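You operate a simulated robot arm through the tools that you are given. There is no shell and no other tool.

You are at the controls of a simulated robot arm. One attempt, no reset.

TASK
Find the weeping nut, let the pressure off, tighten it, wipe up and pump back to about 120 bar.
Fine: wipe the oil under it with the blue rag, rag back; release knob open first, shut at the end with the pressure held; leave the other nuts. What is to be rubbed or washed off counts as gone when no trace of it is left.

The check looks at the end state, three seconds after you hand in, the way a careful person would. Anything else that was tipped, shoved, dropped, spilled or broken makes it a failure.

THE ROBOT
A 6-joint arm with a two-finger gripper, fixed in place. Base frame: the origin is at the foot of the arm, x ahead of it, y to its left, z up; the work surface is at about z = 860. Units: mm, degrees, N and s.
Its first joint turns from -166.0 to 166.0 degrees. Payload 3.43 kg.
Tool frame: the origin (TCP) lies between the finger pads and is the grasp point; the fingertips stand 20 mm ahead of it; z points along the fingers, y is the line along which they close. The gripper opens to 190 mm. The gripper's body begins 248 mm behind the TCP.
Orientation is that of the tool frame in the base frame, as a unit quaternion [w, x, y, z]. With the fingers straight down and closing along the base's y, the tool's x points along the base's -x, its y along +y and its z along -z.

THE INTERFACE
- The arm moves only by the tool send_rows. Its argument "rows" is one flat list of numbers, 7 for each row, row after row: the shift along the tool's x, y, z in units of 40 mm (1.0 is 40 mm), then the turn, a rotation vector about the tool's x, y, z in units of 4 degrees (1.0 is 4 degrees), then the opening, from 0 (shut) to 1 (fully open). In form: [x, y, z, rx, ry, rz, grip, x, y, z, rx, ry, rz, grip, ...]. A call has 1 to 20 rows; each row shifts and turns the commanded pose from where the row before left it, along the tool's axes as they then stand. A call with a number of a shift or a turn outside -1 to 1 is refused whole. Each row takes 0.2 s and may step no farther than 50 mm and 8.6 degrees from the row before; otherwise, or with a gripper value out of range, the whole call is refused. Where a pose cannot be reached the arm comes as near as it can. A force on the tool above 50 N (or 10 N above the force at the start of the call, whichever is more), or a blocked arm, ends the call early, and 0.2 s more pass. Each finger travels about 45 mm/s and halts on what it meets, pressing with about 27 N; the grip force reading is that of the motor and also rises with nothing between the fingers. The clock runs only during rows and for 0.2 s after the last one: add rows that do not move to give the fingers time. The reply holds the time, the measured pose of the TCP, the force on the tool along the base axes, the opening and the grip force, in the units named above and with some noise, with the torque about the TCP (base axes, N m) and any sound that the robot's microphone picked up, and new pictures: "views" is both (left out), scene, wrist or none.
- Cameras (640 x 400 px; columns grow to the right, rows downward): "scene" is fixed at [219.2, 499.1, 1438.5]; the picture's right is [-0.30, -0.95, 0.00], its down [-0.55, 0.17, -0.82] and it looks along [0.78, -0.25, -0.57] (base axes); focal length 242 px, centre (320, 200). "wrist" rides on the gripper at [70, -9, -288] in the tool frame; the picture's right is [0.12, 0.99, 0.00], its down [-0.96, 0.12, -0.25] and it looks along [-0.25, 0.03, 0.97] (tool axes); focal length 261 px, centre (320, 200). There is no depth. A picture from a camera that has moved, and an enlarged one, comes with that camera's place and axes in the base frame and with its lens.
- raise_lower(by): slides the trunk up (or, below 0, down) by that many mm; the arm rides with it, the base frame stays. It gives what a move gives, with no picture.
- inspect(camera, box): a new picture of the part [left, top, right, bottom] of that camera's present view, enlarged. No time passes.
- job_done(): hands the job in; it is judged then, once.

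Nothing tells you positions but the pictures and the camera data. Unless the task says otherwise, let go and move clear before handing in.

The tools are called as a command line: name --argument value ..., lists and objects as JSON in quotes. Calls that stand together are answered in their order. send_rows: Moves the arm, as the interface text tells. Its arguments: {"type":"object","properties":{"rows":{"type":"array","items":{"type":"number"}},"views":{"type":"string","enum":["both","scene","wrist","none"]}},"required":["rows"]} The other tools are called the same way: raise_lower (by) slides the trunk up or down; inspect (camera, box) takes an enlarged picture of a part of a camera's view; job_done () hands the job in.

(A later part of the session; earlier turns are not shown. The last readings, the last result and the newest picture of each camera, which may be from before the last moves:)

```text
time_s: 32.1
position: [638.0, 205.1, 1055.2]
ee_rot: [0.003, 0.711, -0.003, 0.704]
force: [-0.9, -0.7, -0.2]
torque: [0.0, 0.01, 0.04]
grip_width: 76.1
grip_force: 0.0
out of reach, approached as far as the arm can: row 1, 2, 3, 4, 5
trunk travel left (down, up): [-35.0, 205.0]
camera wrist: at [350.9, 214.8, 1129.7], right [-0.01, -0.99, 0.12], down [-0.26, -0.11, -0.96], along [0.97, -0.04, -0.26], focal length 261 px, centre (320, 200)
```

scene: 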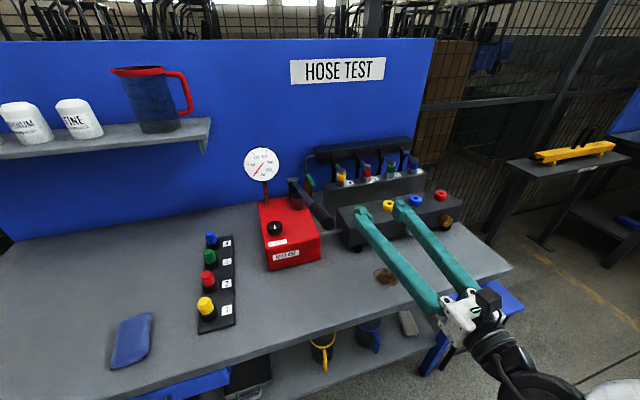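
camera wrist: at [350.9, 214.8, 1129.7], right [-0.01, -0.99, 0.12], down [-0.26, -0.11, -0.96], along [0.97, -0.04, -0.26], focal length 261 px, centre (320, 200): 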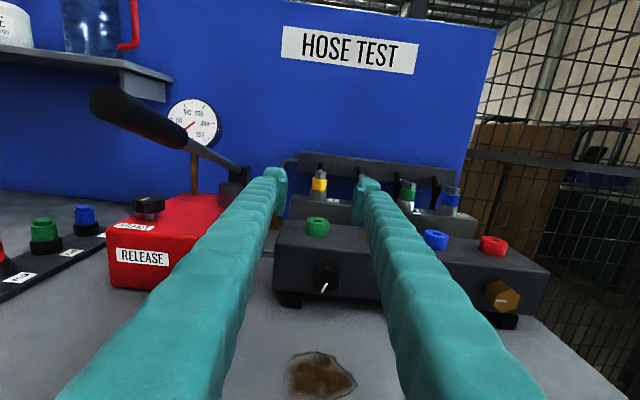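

The nut at centre-left of the wrist picture clearly shows its mark pointing down. A level tool is beyond this arm's fold limit, so I'll approach with the tool pitched down about 45° and turn around the nut's own axis instead.

send_rows --rows '[0, 0, 0, 0, -1, 0, 0.4, 0, 0, 0, 0, -1, 0, 0.4, 0, 0, 0, 0, -1, 0, 0.4, 0, 0, 0, 0, -1, 0, 0.4, 0, 0, 0, 0, -1, 0, 0.4, 0, 0, 0, 0, -1, 0, 0.4, 0, 0, 0, 0, -1, 0, 0.4, 0, 0, 0, 0, -1, 0, 0.4, 0, 0, 0, 0, -1, 0, 0.4, 0, 0, 0, 0, -1, 0, 0.4]'

inspect --camera "wrist" --box '[200, 150, 440, 300]'

```text
time_s: 34.3
position: [636.9, 207.4, 1055.2]
ee_rot: [0.001, 0.908, -0.003, 0.419]
force: [0.1, -1.0, 0.3]
torque: [-0.01, -0.01, 0.03]
grip_width: 75.9
grip_force: 0.1
trunk travel left (down, up): [-35.0, 205.0]
camera wrist: at [463.3, 214.5, 1296.4], right [0.07, -0.99, 0.09], down [-0.81, -0.11, -0.57], along [0.58, -0.03, -0.82], focal length 261 px, centre (320, 200)
```

scene: 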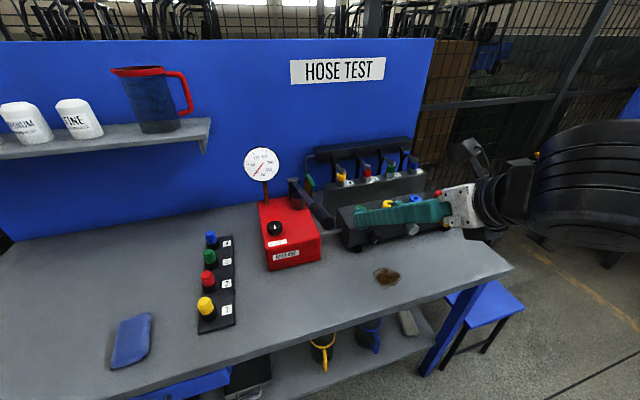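
wrist: 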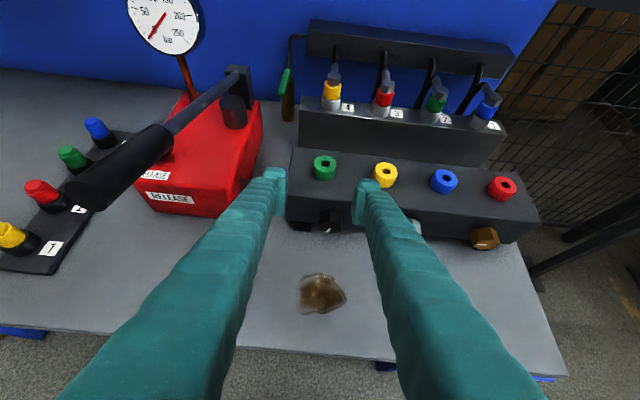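

```text
2.67 times, centred on (320, 225) of wrist
camera zoom: at [463.3, 214.5, 1296.4], right [0.07, -0.99, 0.09], down [-0.81, -0.11, -0.57], along [0.58, -0.03, -0.82], focal length 695 px, centre (320, 133)
```

zoom: 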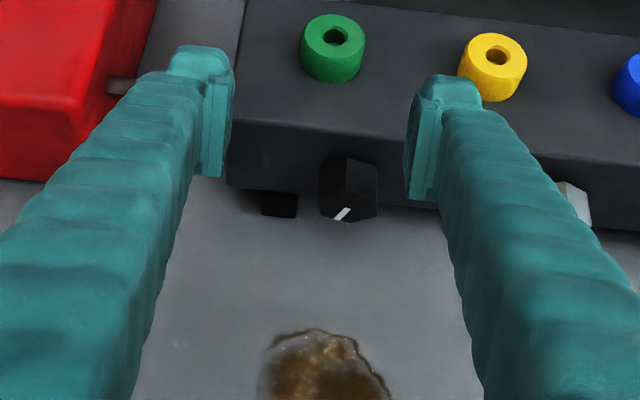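

The nut comes out at about (670, 180, 929) from this view too. I'll move to a standoff in front of it along the tool axis.

send_rows --rows '[-0.675, 0.217, 0.16, 0, 0, 0, 0.4, -0.675, 0.217, 0.16, 0, 0, 0, 0.4, -0.675, 0.217, 0.16, 0, 0, 0, 0.4, 0, 0, 0, -0.649, 0, -0.761, 0.33, 0, 0, 0, -0.649, 0, -0.761, 0.33, 0, 0, 0, -0.649, 0, -0.761, 0.33]'

inspect --camera "wrist" --box '[240, 100, 400, 200]'

inspect --camera "scene" --box '[340, 190, 440, 270]'

```text
time_s: 35.7
position: [599.7, 181.0, 982.8]
ee_rot: [0.096, 0.903, 0.041, 0.418]
force: [0.2, -0.6, 0.6]
torque: [0.07, 0.03, 0.05]
grip_width: 62.6
grip_force: 0.1
trunk travel left (down, up): [-35.0, 205.0]
camera wrist: at [426.3, 239.2, 1215.8], right [0.07, -0.95, 0.3], down [-0.81, -0.23, -0.54], along [0.58, -0.2, -0.79], focal length 261 px, centre (320, 200)
```

scene: 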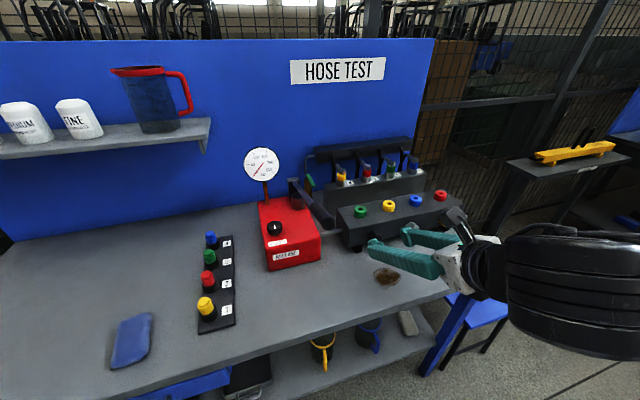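
wrist: 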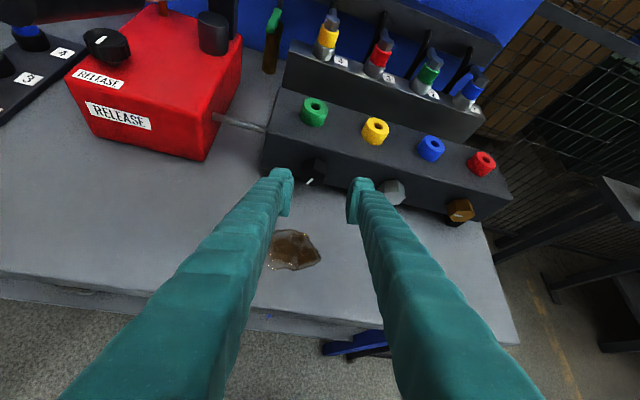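

```text
4.00 times, centred on (320, 150) of wrist
camera zoom: at [426.3, 239.2, 1215.8], right [0.07, -0.95, 0.3], down [-0.81, -0.23, -0.54], along [0.58, -0.2, -0.79], focal length 1043 px, centre (320, 400)
```

zoom: 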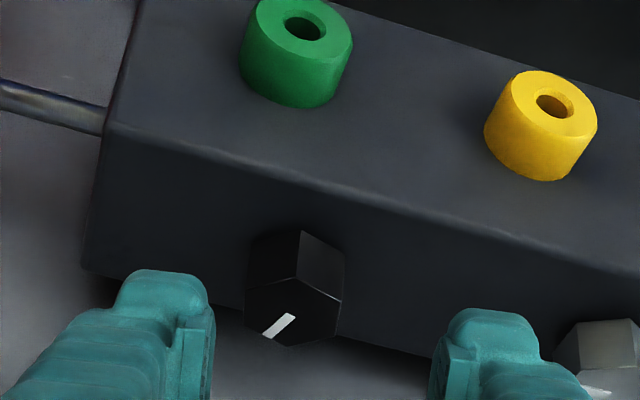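

```text
5.00 times, centred on (390, 230) of scene
camera zoom: at [219.2, 499.1, 1438.5], right [-0.3, -0.95, 0.0], down [-0.55, 0.17, -0.82], along [0.78, -0.25, -0.57], focal length 1211 px, centre (-30, 50)
```

zoom: 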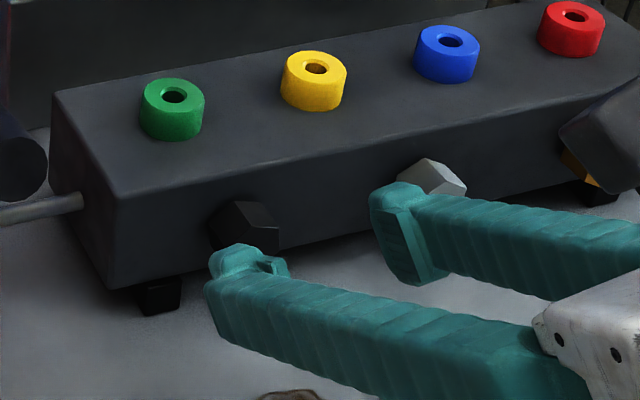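

The fingers line up with the nut's flats. I'll correct sideways by about 11 mm, then approach along the tool axis in small steps.

send_rows --rows '[-0.11, -0.275, 0, 0, 0, 0, 0.33, 0, 0, 0.4, 0, 0, 0, 0.33, 0, 0, 0.4, 0, 0, 0, 0.33, 0, 0, 0.4, 0, 0, 0, 0.33, 0, 0, 0, 0, 0, 0, 0.33]'

inspect --camera "wrist" --box '[240, 130, 400, 230]'

inspect --camera "scene" --box '[340, 200, 420, 260]'

```text
time_s: 36.9
position: [633.2, 184.1, 946.5]
ee_rot: [0.097, 0.903, 0.041, 0.417]
force: [-0.5, -0.3, 0.3]
torque: [0.0, 0.03, -0.01]
grip_width: 62.6
grip_force: 0.0
trunk travel left (down, up): [-35.0, 205.0]
camera wrist: at [459.5, 243.4, 1179.7], right [0.07, -0.95, 0.29], down [-0.81, -0.23, -0.54], along [0.58, -0.2, -0.79], focal length 261 px, centre (320, 200)
```

scene: 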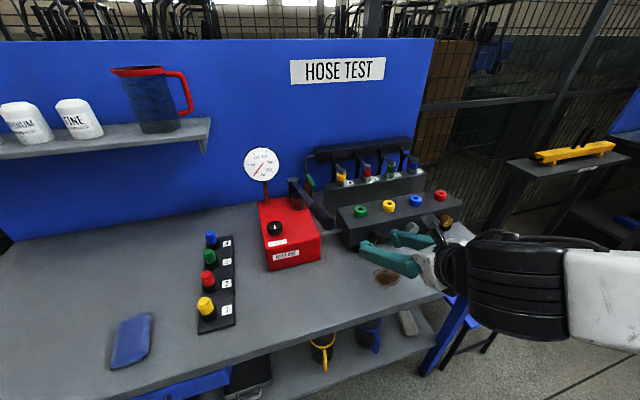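
wrist: 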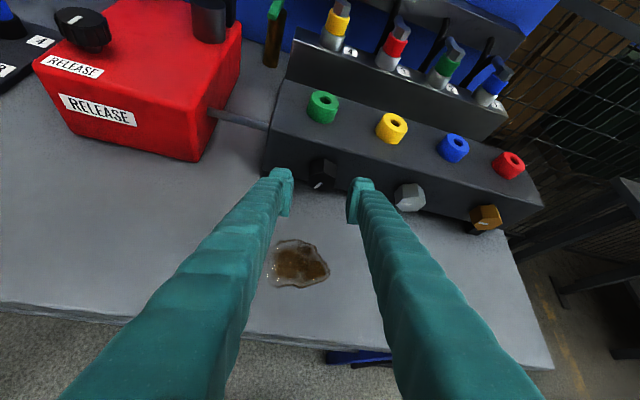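

```text
4.00 times, centred on (320, 180) of wrist
camera zoom: at [459.5, 243.4, 1179.7], right [0.07, -0.95, 0.29], down [-0.81, -0.23, -0.54], along [0.58, -0.2, -0.79], focal length 1043 px, centre (320, 280)
```

zoom: 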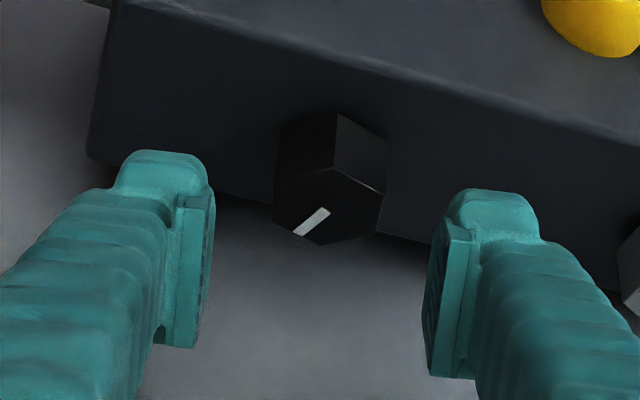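

```text
6.67 times, centred on (380, 230) of scene
camera zoom: at [219.2, 499.1, 1438.5], right [-0.3, -0.95, 0.0], down [-0.55, 0.17, -0.82], along [0.78, -0.25, -0.57], focal length 1614 px, centre (-80, 0)
```

zoom: 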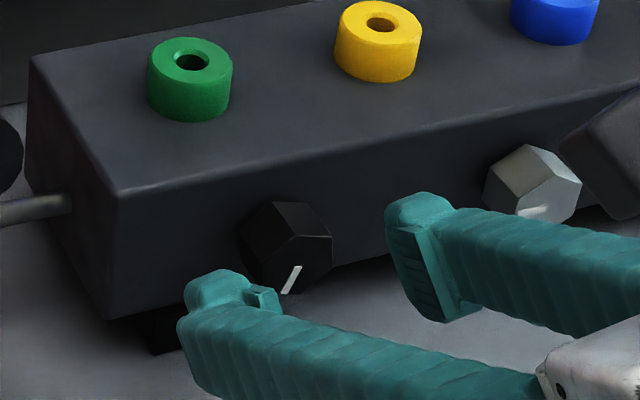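

The hex flats are parallel to the fingers and centred. I'll advance the remaining 26 mm or so gently.

send_rows --rows '[0, 0, 0.25, 0, 0, 0, 0.33, 0, 0, 0.2, 0, 0, 0, 0.33, 0, 0, 0.2, 0, 0, 0, 0.33, 0, 0, 0, 0, 0, 0, 0.33]'

inspect --camera "wrist" --box '[260, 140, 380, 215]'

inspect --camera "scene" --box '[340, 200, 420, 260]'

```text
time_s: 37.9
position: [652.8, 180.6, 929.4]
ee_rot: [0.096, 0.903, 0.041, 0.417]
force: [0.8, 0.4, -0.5]
torque: [0.02, 0.0, 0.02]
grip_width: 62.8
grip_force: 0.1
trunk travel left (down, up): [-35.0, 205.0]
camera wrist: at [479.9, 238.3, 1163.8], right [0.07, -0.95, 0.29], down [-0.81, -0.23, -0.54], along [0.58, -0.2, -0.79], focal length 261 px, centre (320, 200)
```

scene: 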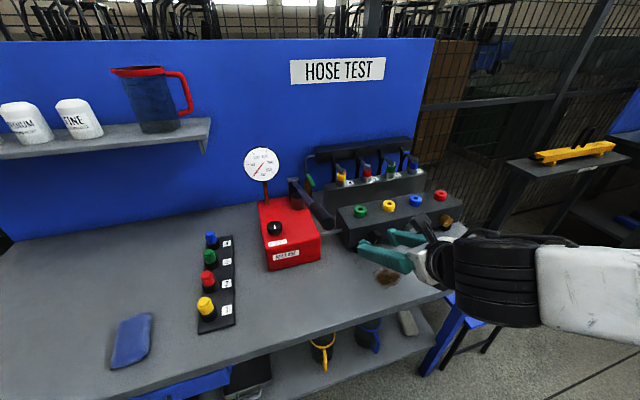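
wrist: 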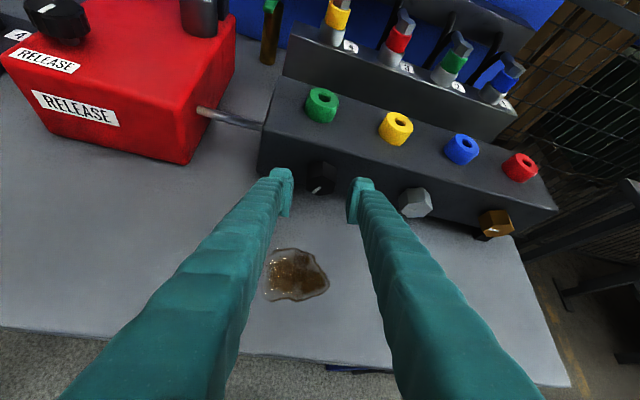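

```text
5.33 times, centred on (320, 178) of wrist
camera zoom: at [479.9, 238.3, 1163.8], right [0.07, -0.95, 0.29], down [-0.81, -0.23, -0.54], along [0.58, -0.2, -0.79], focal length 1390 px, centre (320, 320)
```

zoom: 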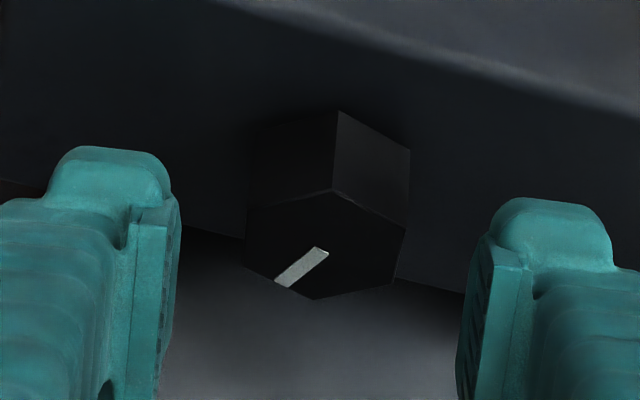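

```text
6.67 times, centred on (380, 230) of scene
camera zoom: at [219.2, 499.1, 1438.5], right [-0.3, -0.95, 0.0], down [-0.55, 0.17, -0.82], along [0.78, -0.25, -0.57], focal length 1614 px, centre (-80, 0)
```

zoom: 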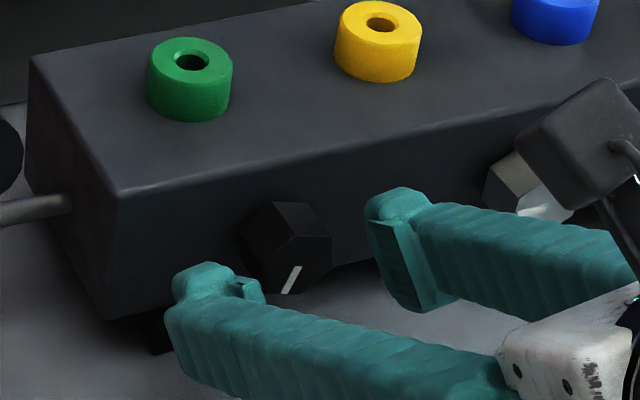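

The pads overlap the nut by only part of its depth, so I'll go 6 mm further toward the manifold, then close and check the width.

send_rows --rows '[0.05, 0, 0.057, 0, 0, 0, 0.33, 0.047, 0, 0.057, 0, 0, 0, 0.33, 0, 0, 0, 0, 0, 0, 0.12, 0, 0, 0, 0, 0, 0, 0.12, 0, 0, 0, 0, 0, 0, 0.12, 0, 0, 0, 0, 0, 0, 0.12]' --views "wrist"

inspect --camera "wrist" --box '[260, 140, 380, 215]'

inspect --camera "scene" --box '[340, 200, 420, 260]'

```text
time_s: 39.3
position: [658.9, 180.3, 929.3]
ee_rot: [0.096, 0.903, 0.042, 0.417]
force: [3.5, 5.8, -2.4]
torque: [-0.01, 0.04, 0.09]
grip_width: 35.3
grip_force: 44.6
trunk travel left (down, up): [-35.0, 205.0]
camera wrist: at [486.0, 239.0, 1163.1], right [0.07, -0.95, 0.29], down [-0.81, -0.23, -0.54], along [0.58, -0.2, -0.79], focal length 261 px, centre (320, 200)
```

wrist: 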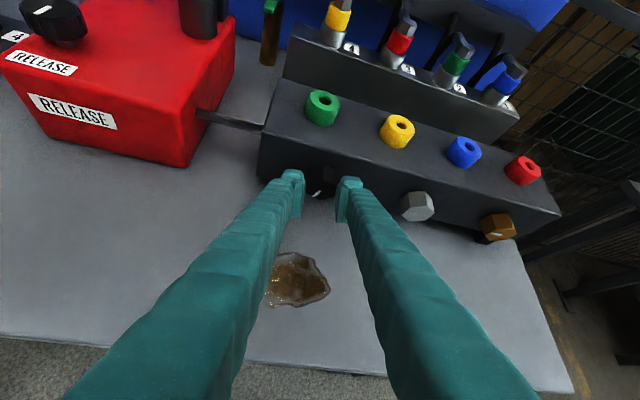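

```text
5.33 times, centred on (320, 178) of wrist
camera zoom: at [486.0, 239.0, 1163.1], right [0.07, -0.95, 0.29], down [-0.81, -0.23, -0.54], along [0.58, -0.2, -0.79], focal length 1390 px, centre (320, 320)
```

zoom: 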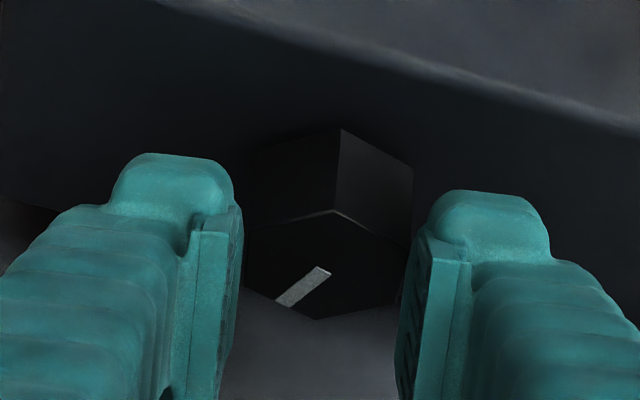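

```text
6.67 times, centred on (380, 230) of scene
camera zoom: at [219.2, 499.1, 1438.5], right [-0.3, -0.95, 0.0], down [-0.55, 0.17, -0.82], along [0.78, -0.25, -0.57], focal length 1614 px, centre (-80, 0)
```

zoom: 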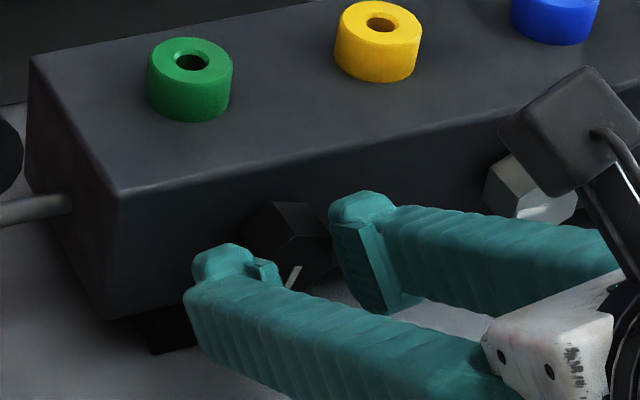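

The nut is gripped across its flats at about 35 mm. I'll start turning clockwise around the nut's axis, a few degrees first.

send_rows --rows '[0, 0, 0, 0.324, -0.003, 0.381, 0.12, 0, 0, 0, 0.324, -0.003, 0.381, 0.12, 0, 0, 0, 0.324, -0.003, 0.381, 0.12, 0, 0, 0, 0.324, -0.003, 0.381, 0.12, 0, 0, 0, 0, 0, 0, 0.12]' --views "wrist"

inspect --camera "wrist" --box '[260, 140, 380, 215]'

```text
time_s: 40.5
position: [657.9, 181.0, 927.7]
ee_rot: [0.033, 0.907, 0.011, 0.42]
force: [0.4, 6.4, 9.1]
torque: [0.04, -0.01, 0.08]
grip_width: 35.4
grip_force: 45.1
trunk travel left (down, up): [-35.0, 205.0]
camera wrist: at [485.7, 205.5, 1169.1], right [0.07, -0.98, 0.16], down [-0.81, -0.15, -0.56], along [0.58, -0.09, -0.81], focal length 261 px, centre (320, 200)
```

wrist: 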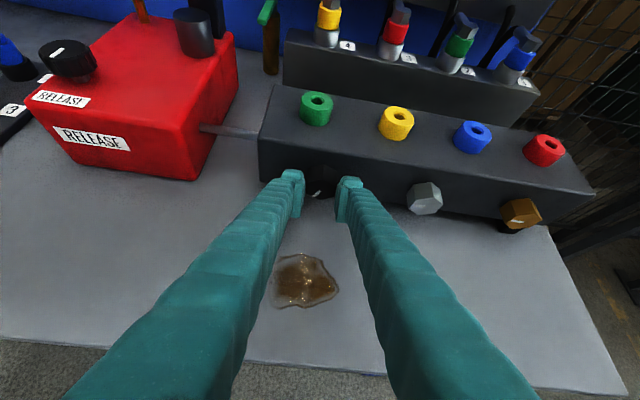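

```text
5.33 times, centred on (320, 178) of wrist
camera zoom: at [485.7, 205.5, 1169.1], right [0.07, -0.98, 0.16], down [-0.81, -0.15, -0.56], along [0.58, -0.09, -0.81], focal length 1390 px, centre (320, 320)
```

zoom: 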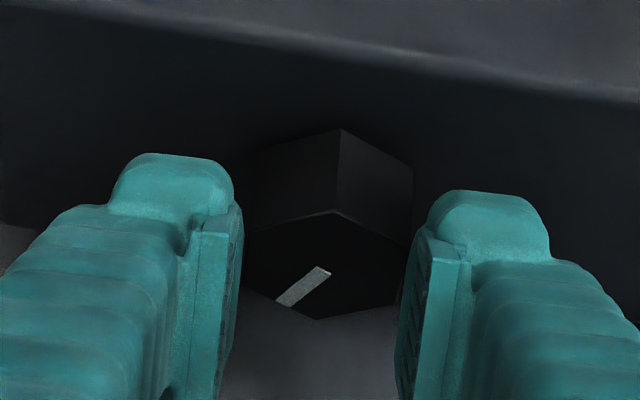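

The nut turns together with the gripper and its torque is low. I'll continue clockwise in 16° chunks.

send_rows --rows '[0, 0, 0, 0.647, -0.006, 0.763, 0.12, 0, 0, 0, 0.647, -0.006, 0.763, 0.12, 0, 0, 0, 0.647, -0.006, 0.763, 0.12, 0, 0, 0, 0.647, -0.006, 0.763, 0.12, 0, 0, 0, 0, 0, 0, 0.12]' --views "none"

inspect --camera "wrist" --box '[260, 140, 380, 215]'

inspect --camera "scene" --box '[300, 180, 480, 290]'

```text
time_s: 41.7
position: [659.9, 179.4, 931.0]
ee_rot: [-0.094, 0.903, -0.047, 0.417]
force: [8.6, -5.3, 14.6]
torque: [-0.04, -0.3, -0.05]
grip_width: 35.4
grip_force: 44.9
trunk travel left (down, up): [-35.0, 205.0]
```

```text
5.33 times, centred on (320, 178) of wrist
camera zoom: at [485.5, 138.0, 1167.2], right [0.07, -0.99, -0.12], down [-0.81, 0.01, -0.58], along [0.58, 0.14, -0.8], focal length 1390 px, centre (320, 320)
```

zoom: 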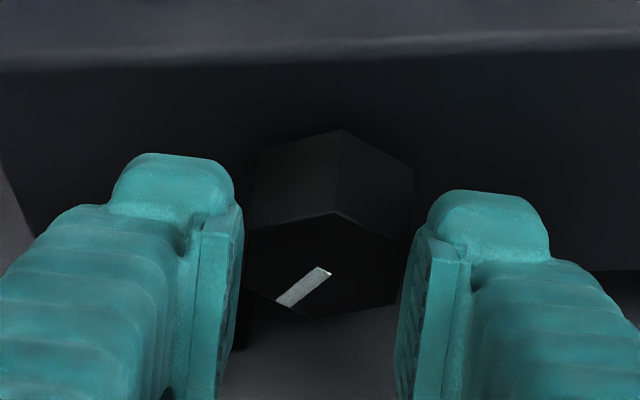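

```text
3.56 times, centred on (390, 235) of scene
camera zoom: at [219.2, 499.1, 1438.5], right [-0.3, -0.95, 0.0], down [-0.55, 0.17, -0.82], along [0.78, -0.25, -0.57], focal length 861 px, centre (71, 76)
```

zoom: 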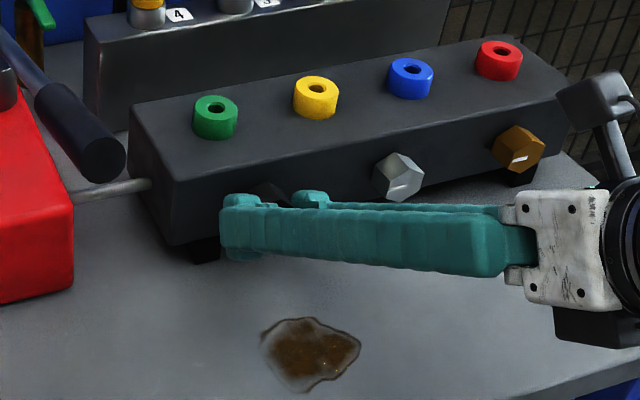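

Total turn is about 24° and the nut follows. I'll continue clockwise.

send_rows --rows '[0, 0, 0, 0.647, -0.006, 0.763, 0.12, 0, 0, 0, 0.647, -0.006, 0.763, 0.12, 0, 0, 0, 0.647, -0.006, 0.763, 0.12, 0, 0, 0, 0.647, -0.006, 0.763, 0.12, 0, 0, 0, 0, 0, 0, 0.12]' --views "none"

inspect --camera "wrist" --box '[260, 140, 380, 215]'

inspect --camera "scene" --box '[300, 180, 480, 290]'

```text
time_s: 42.6
position: [657.6, 179.9, 929.7]
ee_rot: [-0.196, 0.885, -0.098, 0.411]
force: [-3.5, -58.4, 4.0]
torque: [-0.19, -0.7, -1.05]
grip_width: 35.2
grip_force: 45.3
out of reach, approached as far as the arm can: row 4
trunk travel left (down, up): [-35.0, 205.0]
stopped in row 4: the force on the tool passed its limit at 62 N (the readings are from after the stop); the commanded pose is now the measured one
```

```text
5.33 times, centred on (320, 178) of wrist
camera zoom: at [483.7, 85.9, 1151.3], right [0.06, -0.94, -0.34], down [-0.81, 0.15, -0.57], along [0.58, 0.31, -0.75], focal length 1390 px, centre (320, 320)
```

zoom: 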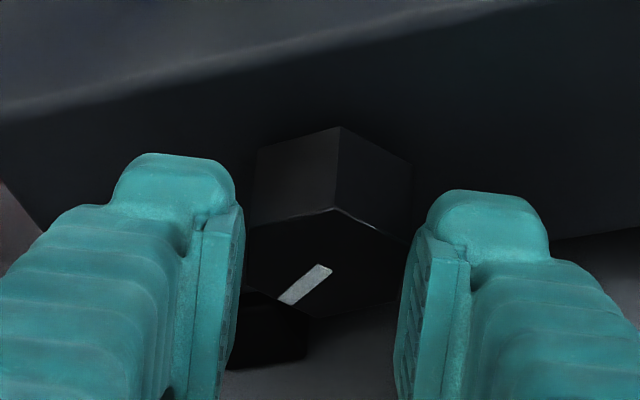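

```text
3.56 times, centred on (390, 235) of scene
camera zoom: at [219.2, 499.1, 1438.5], right [-0.3, -0.95, 0.0], down [-0.55, 0.17, -0.82], along [0.78, -0.25, -0.57], focal length 861 px, centre (71, 76)
```

zoom: 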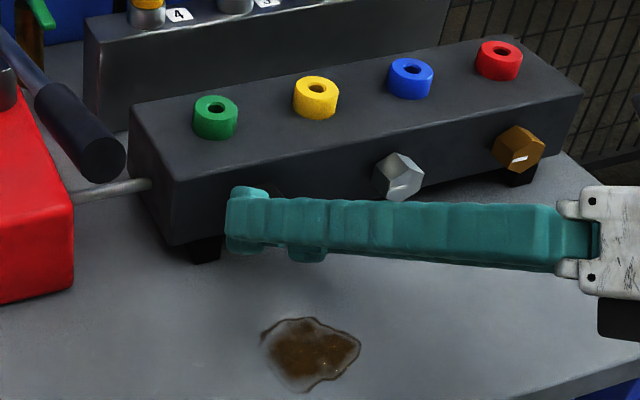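

The lean to the right reached the arm's limit and the call stopped, with the nut turned about 37°. I'll open, swing back 60° to the next pair of flats and grip again.

send_rows --rows '[0, 0, 0, 0, 0, 0, 0.33, 0, 0, 0, 0, 0, 0, 0.33, 0, 0, 0, 0, 0, 0, 0.33, 0, 0, 0, -0.647, 0.006, -0.763, 0.33, 0, 0, 0, -0.647, 0.006, -0.763, 0.33, 0, 0, 0, -0.647, 0.006, -0.763, 0.33, 0, 0, 0, -0.647, 0.006, -0.763, 0.33]' --views "wrist"

inspect --camera "wrist" --box '[260, 140, 380, 215]'

```text
time_s: 44.2
position: [651.2, 186.0, 921.9]
ee_rot: [-0.07, 0.905, -0.039, 0.418]
force: [-0.8, -0.1, 0.5]
torque: [0.0, -0.01, 0.03]
grip_width: 62.7
grip_force: 0.1
out of reach, approached as far as the arm can: row 5, 6
trunk travel left (down, up): [-35.0, 205.0]
camera wrist: at [478.5, 157.5, 1161.7], right [0.07, -1.0, -0.07], down [-0.81, -0.01, -0.58], along [0.58, 0.09, -0.81], focal length 261 px, centre (320, 200)
```

wrist: 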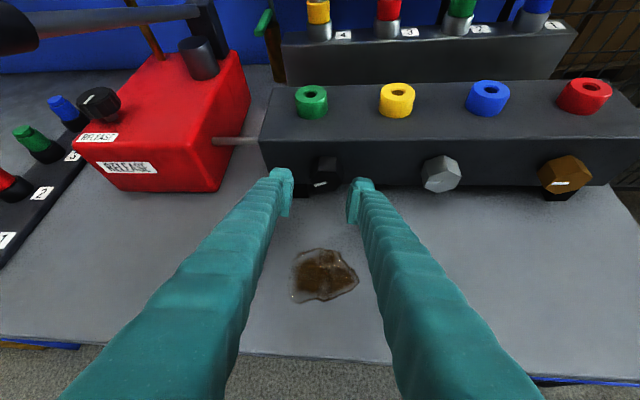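

```text
5.33 times, centred on (320, 178) of wrist
camera zoom: at [478.5, 157.5, 1161.7], right [0.07, -1.0, -0.07], down [-0.81, -0.01, -0.58], along [0.58, 0.09, -0.81], focal length 1390 px, centre (320, 320)
```

zoom: 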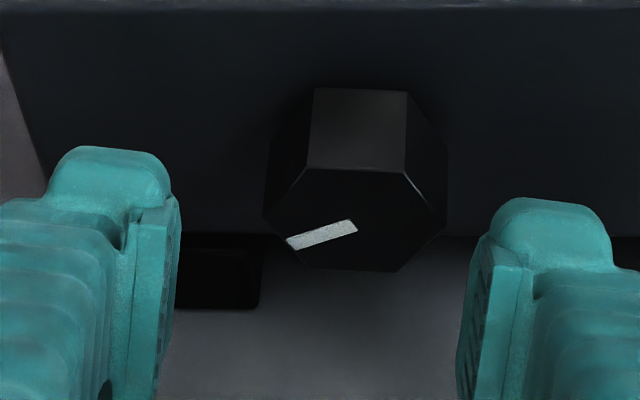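

The opening loosened fine but the pose drifted a few mm; the mark now points about 35° below 9 o'clock. I'll recentre and swing to the next pair of flats.

send_rows --rows '[0.15, 0.108, -0.127, 0, 0, 0, 0.33, 0, 0, 0, -0.648, 0.012, -0.762, 0.33, 0, 0, 0, -0.648, 0.012, -0.762, 0.33, 0, 0, 0, -0.648, 0.012, -0.762, 0.33, 0, 0, 0, -0.648, 0.012, -0.762, 0.33, 0, 0, 0, -0.648, 0.012, -0.762, 0.33, 0, 0, 0, -0.648, 0.012, -0.762, 0.33, 0, 0, 0, 0, 0, 0, 0.33]' --views "none"

inspect --camera "wrist" --box '[260, 140, 380, 215]'

inspect --camera "scene" --box '[300, 180, 480, 290]'

```text
time_s: 46.0
position: [651.8, 181.1, 928.5]
ee_rot: [0.12, 0.9, 0.049, 0.417]
force: [0.1, -0.2, -1.3]
torque: [0.0, 0.01, 0.06]
grip_width: 62.7
grip_force: 0.0
trunk travel left (down, up): [-35.0, 205.0]
```

```text
5.33 times, centred on (320, 178) of wrist
camera zoom: at [478.9, 251.0, 1159.6], right [0.07, -0.94, 0.34], down [-0.81, -0.25, -0.53], along [0.58, -0.24, -0.78], focal length 1390 px, centre (320, 320)
```

zoom: 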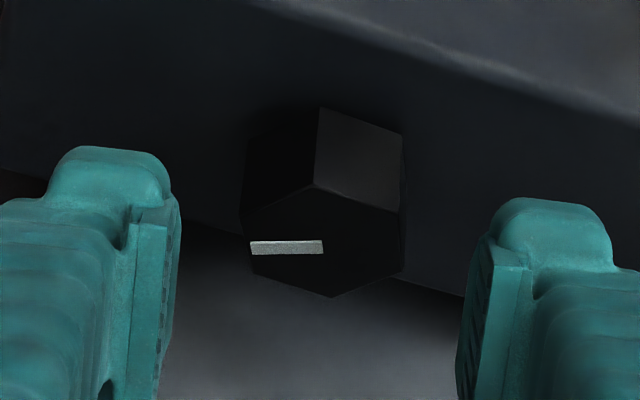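

```text
3.56 times, centred on (390, 235) of scene
camera zoom: at [219.2, 499.1, 1438.5], right [-0.3, -0.95, 0.0], down [-0.55, 0.17, -0.82], along [0.78, -0.25, -0.57], focal length 861 px, centre (71, 76)
```

zoom: 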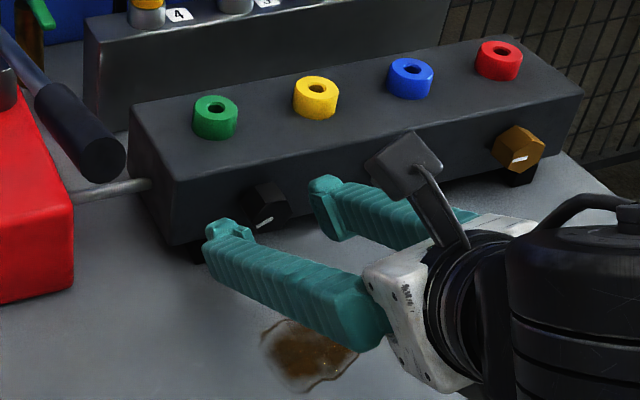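

The fingers are about 20° short of the next flats. I'll swing that far, keeping centred.

send_rows --rows '[0, 0, 0, -0.648, 0.012, -0.762, 0.33, 0, 0, 0, -0.648, 0.012, -0.762, 0.33, 0, 0, 0, -0.648, 0.012, -0.762, 0.33, 0, 0, 0, -0.648, 0.012, -0.762, 0.33, 0, 0, 0, -0.6, 0.011, -0.7, 0.33, 0, 0, 0, 0, 0, 0, 0.33]' --views "scene"

inspect --camera "wrist" --box '[260, 140, 380, 215]'

```text
time_s: 47.4
position: [652.8, 182.0, 928.1]
ee_rot: [0.272, 0.865, 0.12, 0.403]
force: [0.8, -0.2, 0.5]
torque: [0.0, -0.02, 0.01]
grip_width: 62.7
grip_force: 0.1
trunk travel left (down, up): [-35.0, 205.0]
```

scene: 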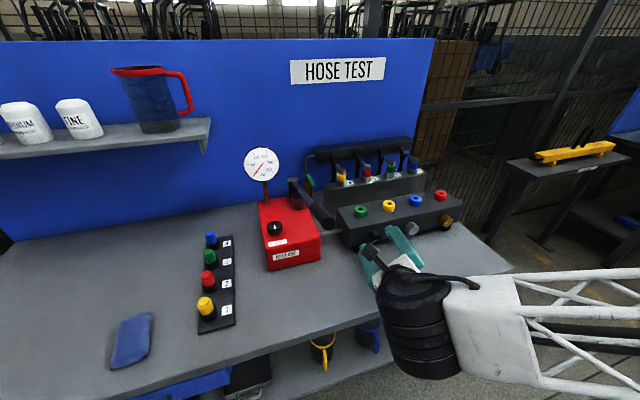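

```text
5.33 times, centred on (320, 178) of wrist
camera zoom: at [478.6, 324.3, 1121.9], right [0.07, -0.77, 0.64], down [-0.81, -0.41, -0.41], along [0.58, -0.49, -0.65], focal length 1390 px, centre (320, 320)
```

zoom: 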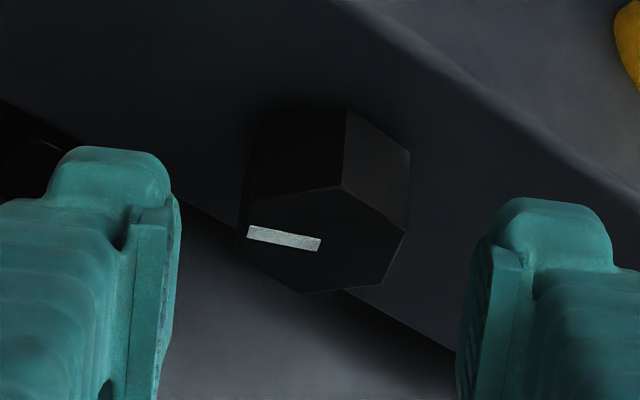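

The fingers are about 7° past the flats, so I'll swing back that much, then go in 6 mm and grip again.

send_rows --rows '[0, 0, 0, 0.567, -0.01, 0.667, 0.33, 0, 0, 0, 0.567, -0.01, 0.667, 0.33, 0, 0, 0, 0, 0, 0, 0.33]' --views "none"

inspect --camera "wrist" --box '[260, 140, 380, 215]'

```text
time_s: 48.2
position: [652.8, 180.7, 928.0]
ee_rot: [0.217, 0.881, 0.096, 0.409]
force: [1.0, 0.1, -0.3]
torque: [-0.02, -0.02, 0.0]
grip_width: 62.7
grip_force: 0.0
trunk travel left (down, up): [-35.0, 205.0]
```

```text
5.33 times, centred on (320, 178) of wrist
camera zoom: at [479.2, 299.6, 1137.6], right [0.07, -0.84, 0.54], down [-0.81, -0.36, -0.46], along [0.58, -0.41, -0.71], focal length 1390 px, centre (320, 320)
```

zoom: 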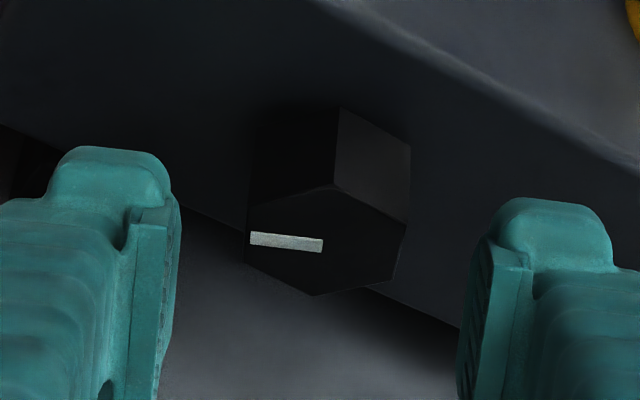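

Now the flats are aligned with the fingers. Going in and gripping.

send_rows --rows '[0.056, 0.008, 0.05, 0, 0, 0, 0.33, 0.056, 0.008, 0.05, 0, 0, 0, 0.33, 0, 0, 0, 0, 0, 0, 0.12, 0, 0, 0, 0, 0, 0, 0.12, 0, 0, 0, 0, 0, 0, 0.12, 0, 0, 0, 0, 0, 0, 0.12]' --views "none"

inspect --camera "wrist" --box '[260, 140, 380, 215]'

```text
time_s: 49.6
position: [659.1, 182.3, 930.3]
ee_rot: [0.218, 0.881, 0.096, 0.409]
force: [2.3, 9.0, -6.0]
torque: [0.03, 0.04, 0.14]
grip_width: 35.9
grip_force: 45.3
trunk travel left (down, up): [-35.0, 205.0]
```

```text
5.33 times, centred on (320, 178) of wrist
camera zoom: at [485.1, 300.7, 1138.6], right [0.07, -0.84, 0.54], down [-0.81, -0.36, -0.46], along [0.58, -0.41, -0.71], focal length 1390 px, centre (320, 320)
```

zoom: 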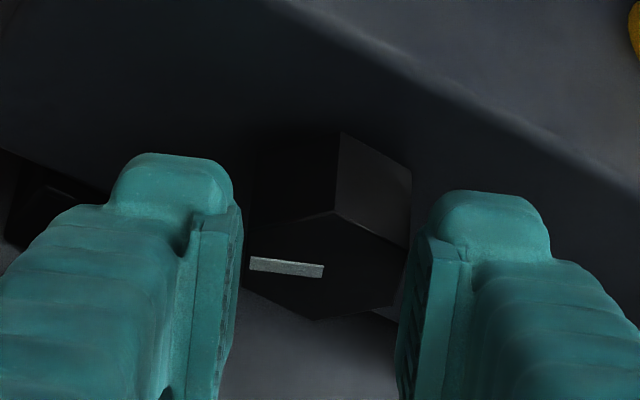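

Gripped on the new flats with the mark facing the left finger. Turning clockwise again while watching torque.

send_rows --rows '[0, 0, 0, 0.647, -0.008, 0.762, 0.12, 0, 0, 0, 0.647, -0.008, 0.762, 0.12, 0, 0, 0, 0.647, -0.008, 0.762, 0.12, 0, 0, 0, 0.647, -0.008, 0.762, 0.12, 0, 0, 0, 0, 0, 0, 0.12]' --views "none"

inspect --camera "wrist" --box '[260, 140, 380, 215]'

```text
time_s: 50.8
position: [658.6, 180.9, 930.0]
ee_rot: [0.093, 0.903, 0.037, 0.419]
force: [12.6, 6.8, -4.4]
torque: [0.02, -0.08, 0.09]
grip_width: 35.4
grip_force: 45.2
trunk travel left (down, up): [-35.0, 205.0]
```

```text
5.33 times, centred on (320, 178) of wrist
camera zoom: at [485.0, 237.8, 1164.0], right [0.07, -0.96, 0.29], down [-0.81, -0.22, -0.54], along [0.58, -0.2, -0.79], focal length 1390 px, centre (320, 320)
```

zoom: 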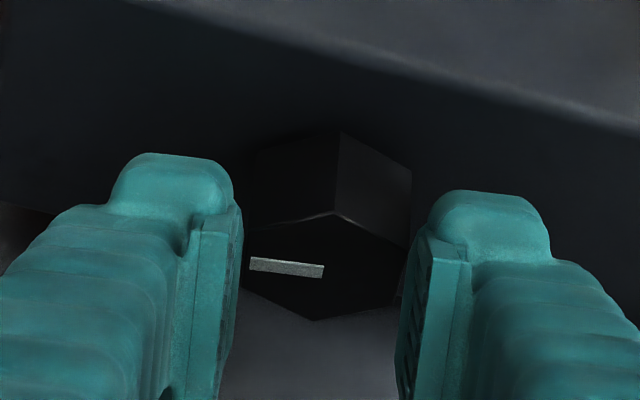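

About 16° more done with little resistance. Continuing slowly toward 9 o'clock.

send_rows --rows '[0, 0, 0, 0.324, -0.004, 0.381, 0.12, 0, 0, 0, 0.324, -0.004, 0.381, 0.12, 0, 0, 0, 0.324, -0.004, 0.381, 0.12, 0, 0, 0, 0.324, -0.004, 0.381, 0.12, 0, 0, 0, 0.324, -0.004, 0.381, 0.12, 0, 0, 0, 0, 0, 0, 0.12]' --views "none"

inspect --camera "wrist" --box '[260, 140, 380, 215]'

inspect --camera "scene" --box '[340, 200, 420, 260]'

```text
time_s: 52.2
position: [658.4, 180.5, 930.1]
ee_rot: [0.013, 0.907, 0.001, 0.42]
force: [18.2, 3.8, 3.2]
torque: [-0.06, 0.07, -0.02]
grip_width: 35.6
grip_force: 45.0
trunk travel left (down, up): [-35.0, 205.0]
```

```text
5.33 times, centred on (320, 178) of wrist
camera zoom: at [485.0, 195.8, 1170.7], right [0.07, -0.99, 0.12], down [-0.81, -0.12, -0.57], along [0.58, -0.06, -0.81], focal length 1390 px, centre (320, 320)
```

zoom: 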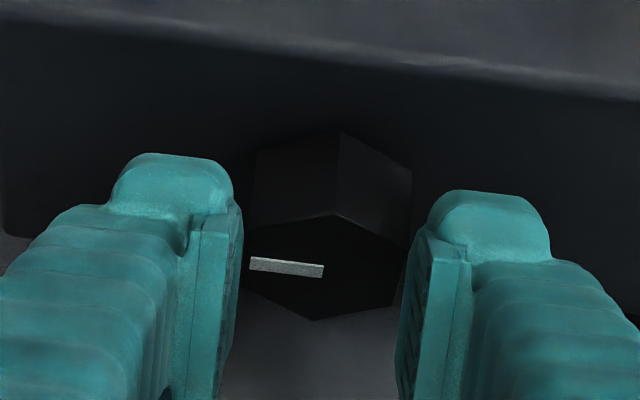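

```text
6.67 times, centred on (380, 230) of scene
camera zoom: at [219.2, 499.1, 1438.5], right [-0.3, -0.95, 0.0], down [-0.55, 0.17, -0.82], along [0.78, -0.25, -0.57], focal length 1614 px, centre (-80, 0)
```

zoom: 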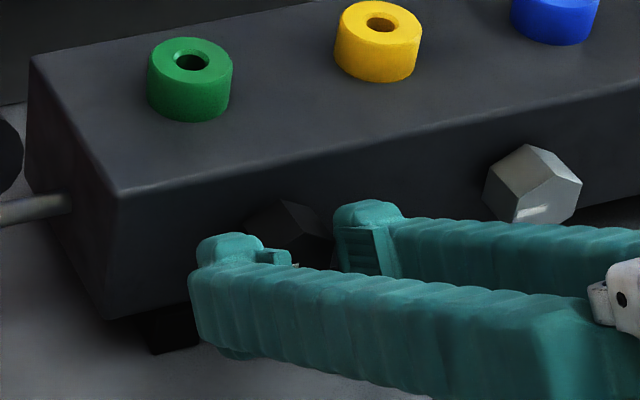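

The mark is close to 9 o'clock but there is no resistance yet. I'll go on in 2° steps until the torque rises.

send_rows --rows '[0, 0, 0, 0.324, -0.004, 0.381, 0.12, 0, 0, 0, 0.324, -0.004, 0.381, 0.12, 0, 0, 0, 0, 0, 0, 0.12]' --views "none"

inspect --camera "wrist" --box '[260, 140, 380, 215]'

```text
time_s: 53.0
position: [657.9, 179.9, 930.1]
ee_rot: [-0.018, 0.907, -0.014, 0.42]
force: [14.6, -4.8, -0.1]
torque: [-0.54, 0.01, -0.1]
grip_width: 35.5
grip_force: 44.7
trunk travel left (down, up): [-35.0, 205.0]
```

```text
5.33 times, centred on (320, 178) of wrist
camera zoom: at [484.6, 178.8, 1171.0], right [0.07, -1.0, 0.05], down [-0.81, -0.08, -0.58], along [0.58, 0.0, -0.81], focal length 1390 px, centre (320, 320)
```

zoom: 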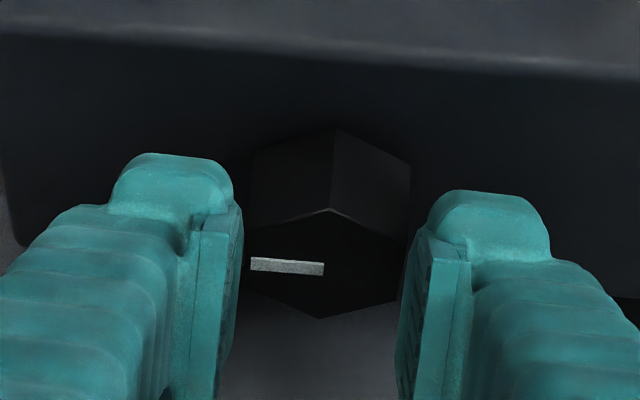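

Torque jumped to 0.54 N·m and the nut has begun to lag the fingers, so it is seating at 9 o'clock. One more small nudge to be sure.

send_rows --rows '[0, 0, 0, 0.324, -0.004, 0.381, 0.12, 0, 0, 0, 0.2, -0.002, 0.235, 0.12, 0, 0, 0, 0, 0, 0, 0.12]' --views "none"

inspect --camera "wrist" --box '[260, 140, 380, 215]'

```text
time_s: 53.8
position: [657.6, 179.8, 929.1]
ee_rot: [-0.043, 0.906, -0.026, 0.42]
force: [-0.2, -11.5, 4.1]
torque: [-0.61, 0.12, -0.19]
grip_width: 35.3
grip_force: 45.1
trunk travel left (down, up): [-35.0, 205.0]
```

```text
5.33 times, centred on (320, 178) of wrist
camera zoom: at [484.4, 165.1, 1171.0], right [0.07, -1.0, -0.01], down [-0.81, -0.05, -0.58], along [0.58, 0.05, -0.81], focal length 1390 px, centre (320, 320)
```

zoom: 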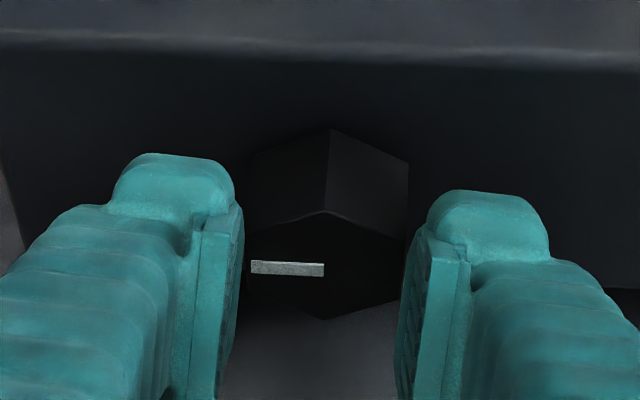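

The nut no longer moves while torque holds, so it is tight with its mark at 9 o'clock. Opening and backing straight off.

send_rows --rows '[0, 0, 0, 0, 0, 0, 0.33, 0, 0, 0, 0, 0, 0, 0.33, 0, 0, 0, 0, 0, 0, 0.33, 0, 0, -0.3, 0, 0, 0, 0.33, 0, 0, -0.6, 0, 0, 0, 0.33, 0, 0, -0.8, 0, 0, 0, 0.33, 0, 0, -0.8, 0, 0, 0, 0.33, 0.4, 0, -0.6, 0, 0, 0, 0.33, 0, 0, 0, 0, 0, 0, 0.33]'

inspect --camera "scene" --box '[340, 195, 470, 290]'

inspect --camera "wrist" --box '[230, 80, 410, 320]'

```text
time_s: 55.8
position: [573.1, 171.4, 1022.1]
ee_rot: [-0.044, 0.906, -0.024, 0.42]
force: [0.5, -0.2, 0.4]
torque: [-0.02, -0.02, -0.05]
grip_width: 62.7
grip_force: 0.0
trunk travel left (down, up): [-35.0, 205.0]
camera wrist: at [398.8, 156.5, 1263.1], right [0.07, -1.0, -0.01], down [-0.81, -0.05, -0.58], along [0.58, 0.05, -0.81], focal length 261 px, centre (320, 200)
```

scene: 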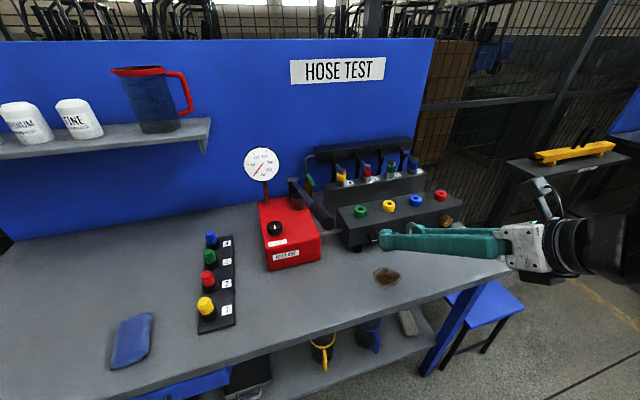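
wrist: 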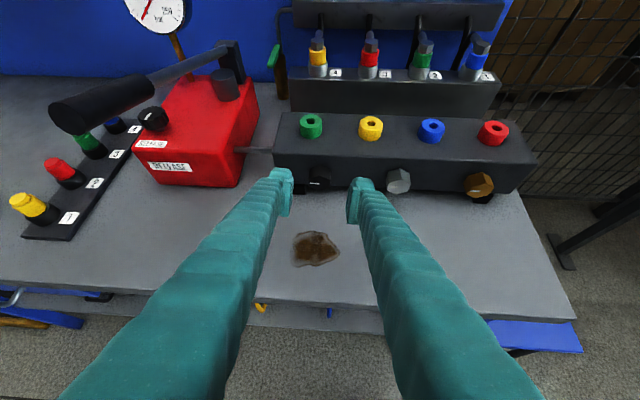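

```text
4.21 times, centred on (405, 242) of scene
camera zoom: at [219.2, 499.1, 1438.5], right [-0.3, -0.95, 0.0], down [-0.55, 0.17, -0.82], along [0.78, -0.25, -0.57], focal length 1020 px, centre (-38, 21)
```

zoom: 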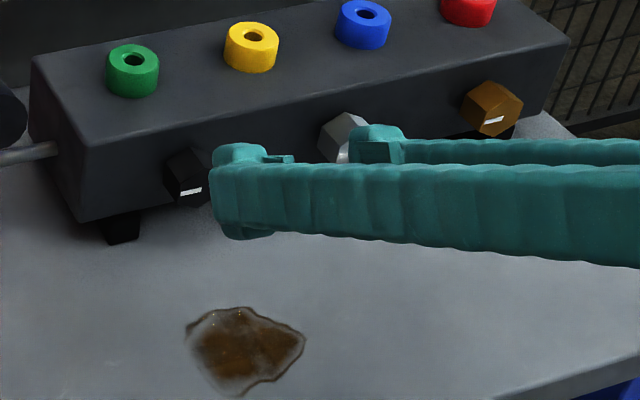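

```text
1.67 times, centred on (320, 200) of wrist
camera zoom: at [398.8, 156.5, 1263.1], right [0.07, -1.0, -0.01], down [-0.81, -0.05, -0.58], along [0.58, 0.05, -0.81], focal length 434 px, centre (320, 200)
```

zoom: 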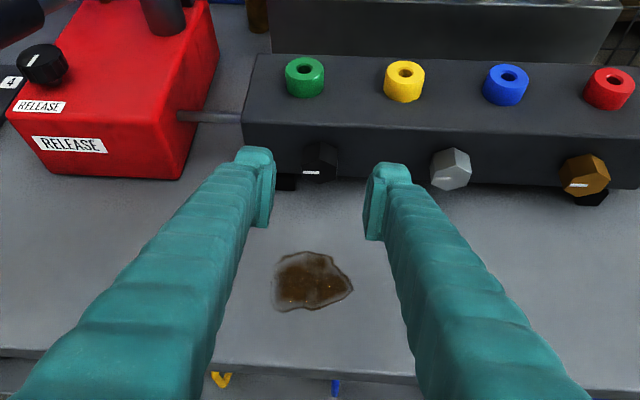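

All three front marks now match at 9 o'clock, and the rag lies centred near (602, 825) on the bench. I'll raise the trunk back to its starting height before going to the rag.

raise_lower --by 140

inspect --camera "scene" --box '[355, 220, 400, 250]'

inspect --camera "scene" --box '[90, 300, 180, 380]'

```text
time_s: 57.5
position: [573.0, 171.8, 1161.9]
ee_rot: [-0.043, 0.906, -0.025, 0.42]
force: [0.8, -0.3, 0.3]
torque: [-0.02, -0.01, 0.01]
grip_width: 62.8
grip_force: 0.0
trunk travel left (down, up): [-175.0, 65.0]
```

```text
13.33 times, centred on (378, 235) of scene
camera zoom: at [219.2, 499.1, 1438.5], right [-0.3, -0.95, 0.0], down [-0.55, 0.17, -0.82], along [0.78, -0.25, -0.57], focal length 3229 px, centre (-447, -267)
```

zoom: 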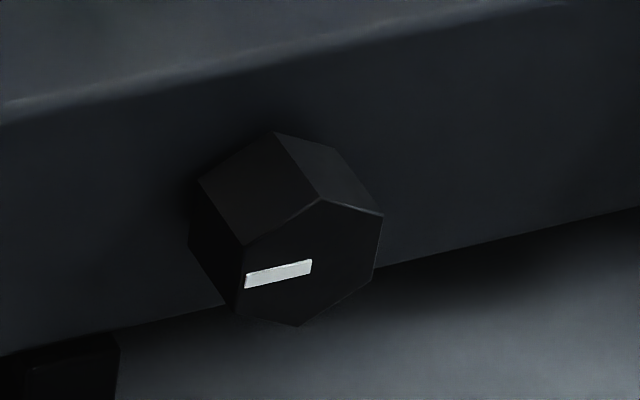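

```text
5.00 times, centred on (135, 340) of scene
camera zoom: at [219.2, 499.1, 1438.5], right [-0.3, -0.95, 0.0], down [-0.55, 0.17, -0.82], along [0.78, -0.25, -0.57], focal length 1211 px, centre (1245, -500)
```

zoom: 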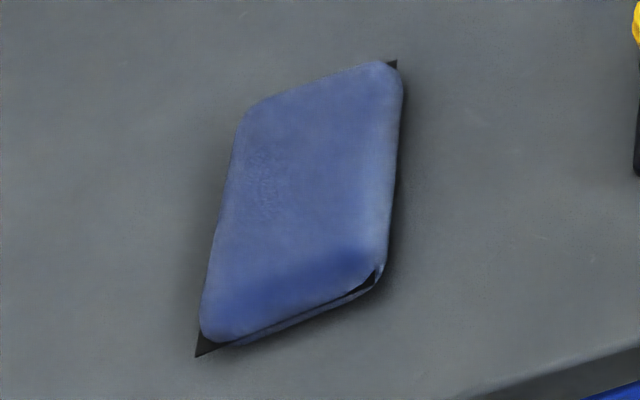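

The black nut's mark is horizontal and its drip is gone; the rag sits on a dark outline that shows its place. I'll back off, stand the tool nearly upright and head toward the rag.

send_rows --rows '[0, 0, -0.8, -0.444, 0.007, -0.522, 0.5, 0, 0, -0.8, -0.444, 0.007, -0.522, 0.5, 0, 0, -0.8, 0, -1, 0, 0.5, 0, 0, -0.5, 0, -1, 0, 0.5, 0, 0, 0, 0, -1, 0, 0.5, 0, 0, 0, 0, -1, 0, 0.5, 0, 0, 0, 0, -1, 0, 0.5, 0, 0, 0, 0, -1, 0, 0.5, 0, 0, 0, 0, -1, 0, 0.5, 0, 0, 0, 0, -1, 0, 0.5, 0, 0, 0, 0, -1, 0, 0.5, 0, 0, 0, 0, -1, 0, 0.5]'

```text
time_s: 60.1
position: [484.7, 169.7, 1237.8]
ee_rot: [-0.002, 0.996, -0.004, 0.084]
force: [-0.9, 0.4, 0.2]
torque: [0.07, -0.14, 0.03]
grip_width: 95.1
grip_force: 0.0
trunk travel left (down, up): [-175.0, 65.0]
camera wrist: at [505.5, 174.9, 1535.1], right [0.11, -0.99, 0.02], down [-0.99, -0.11, 0.08], along [-0.08, -0.02, -1.0], focal length 261 px, centre (320, 200)
```

scene: 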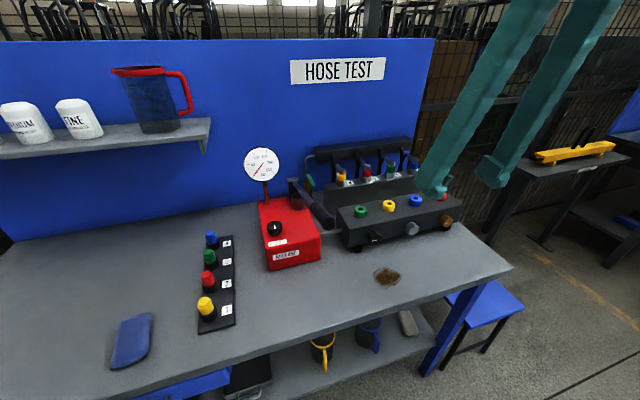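
wrist: 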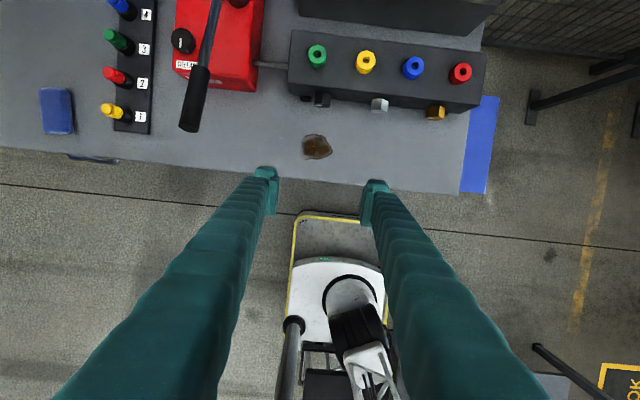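

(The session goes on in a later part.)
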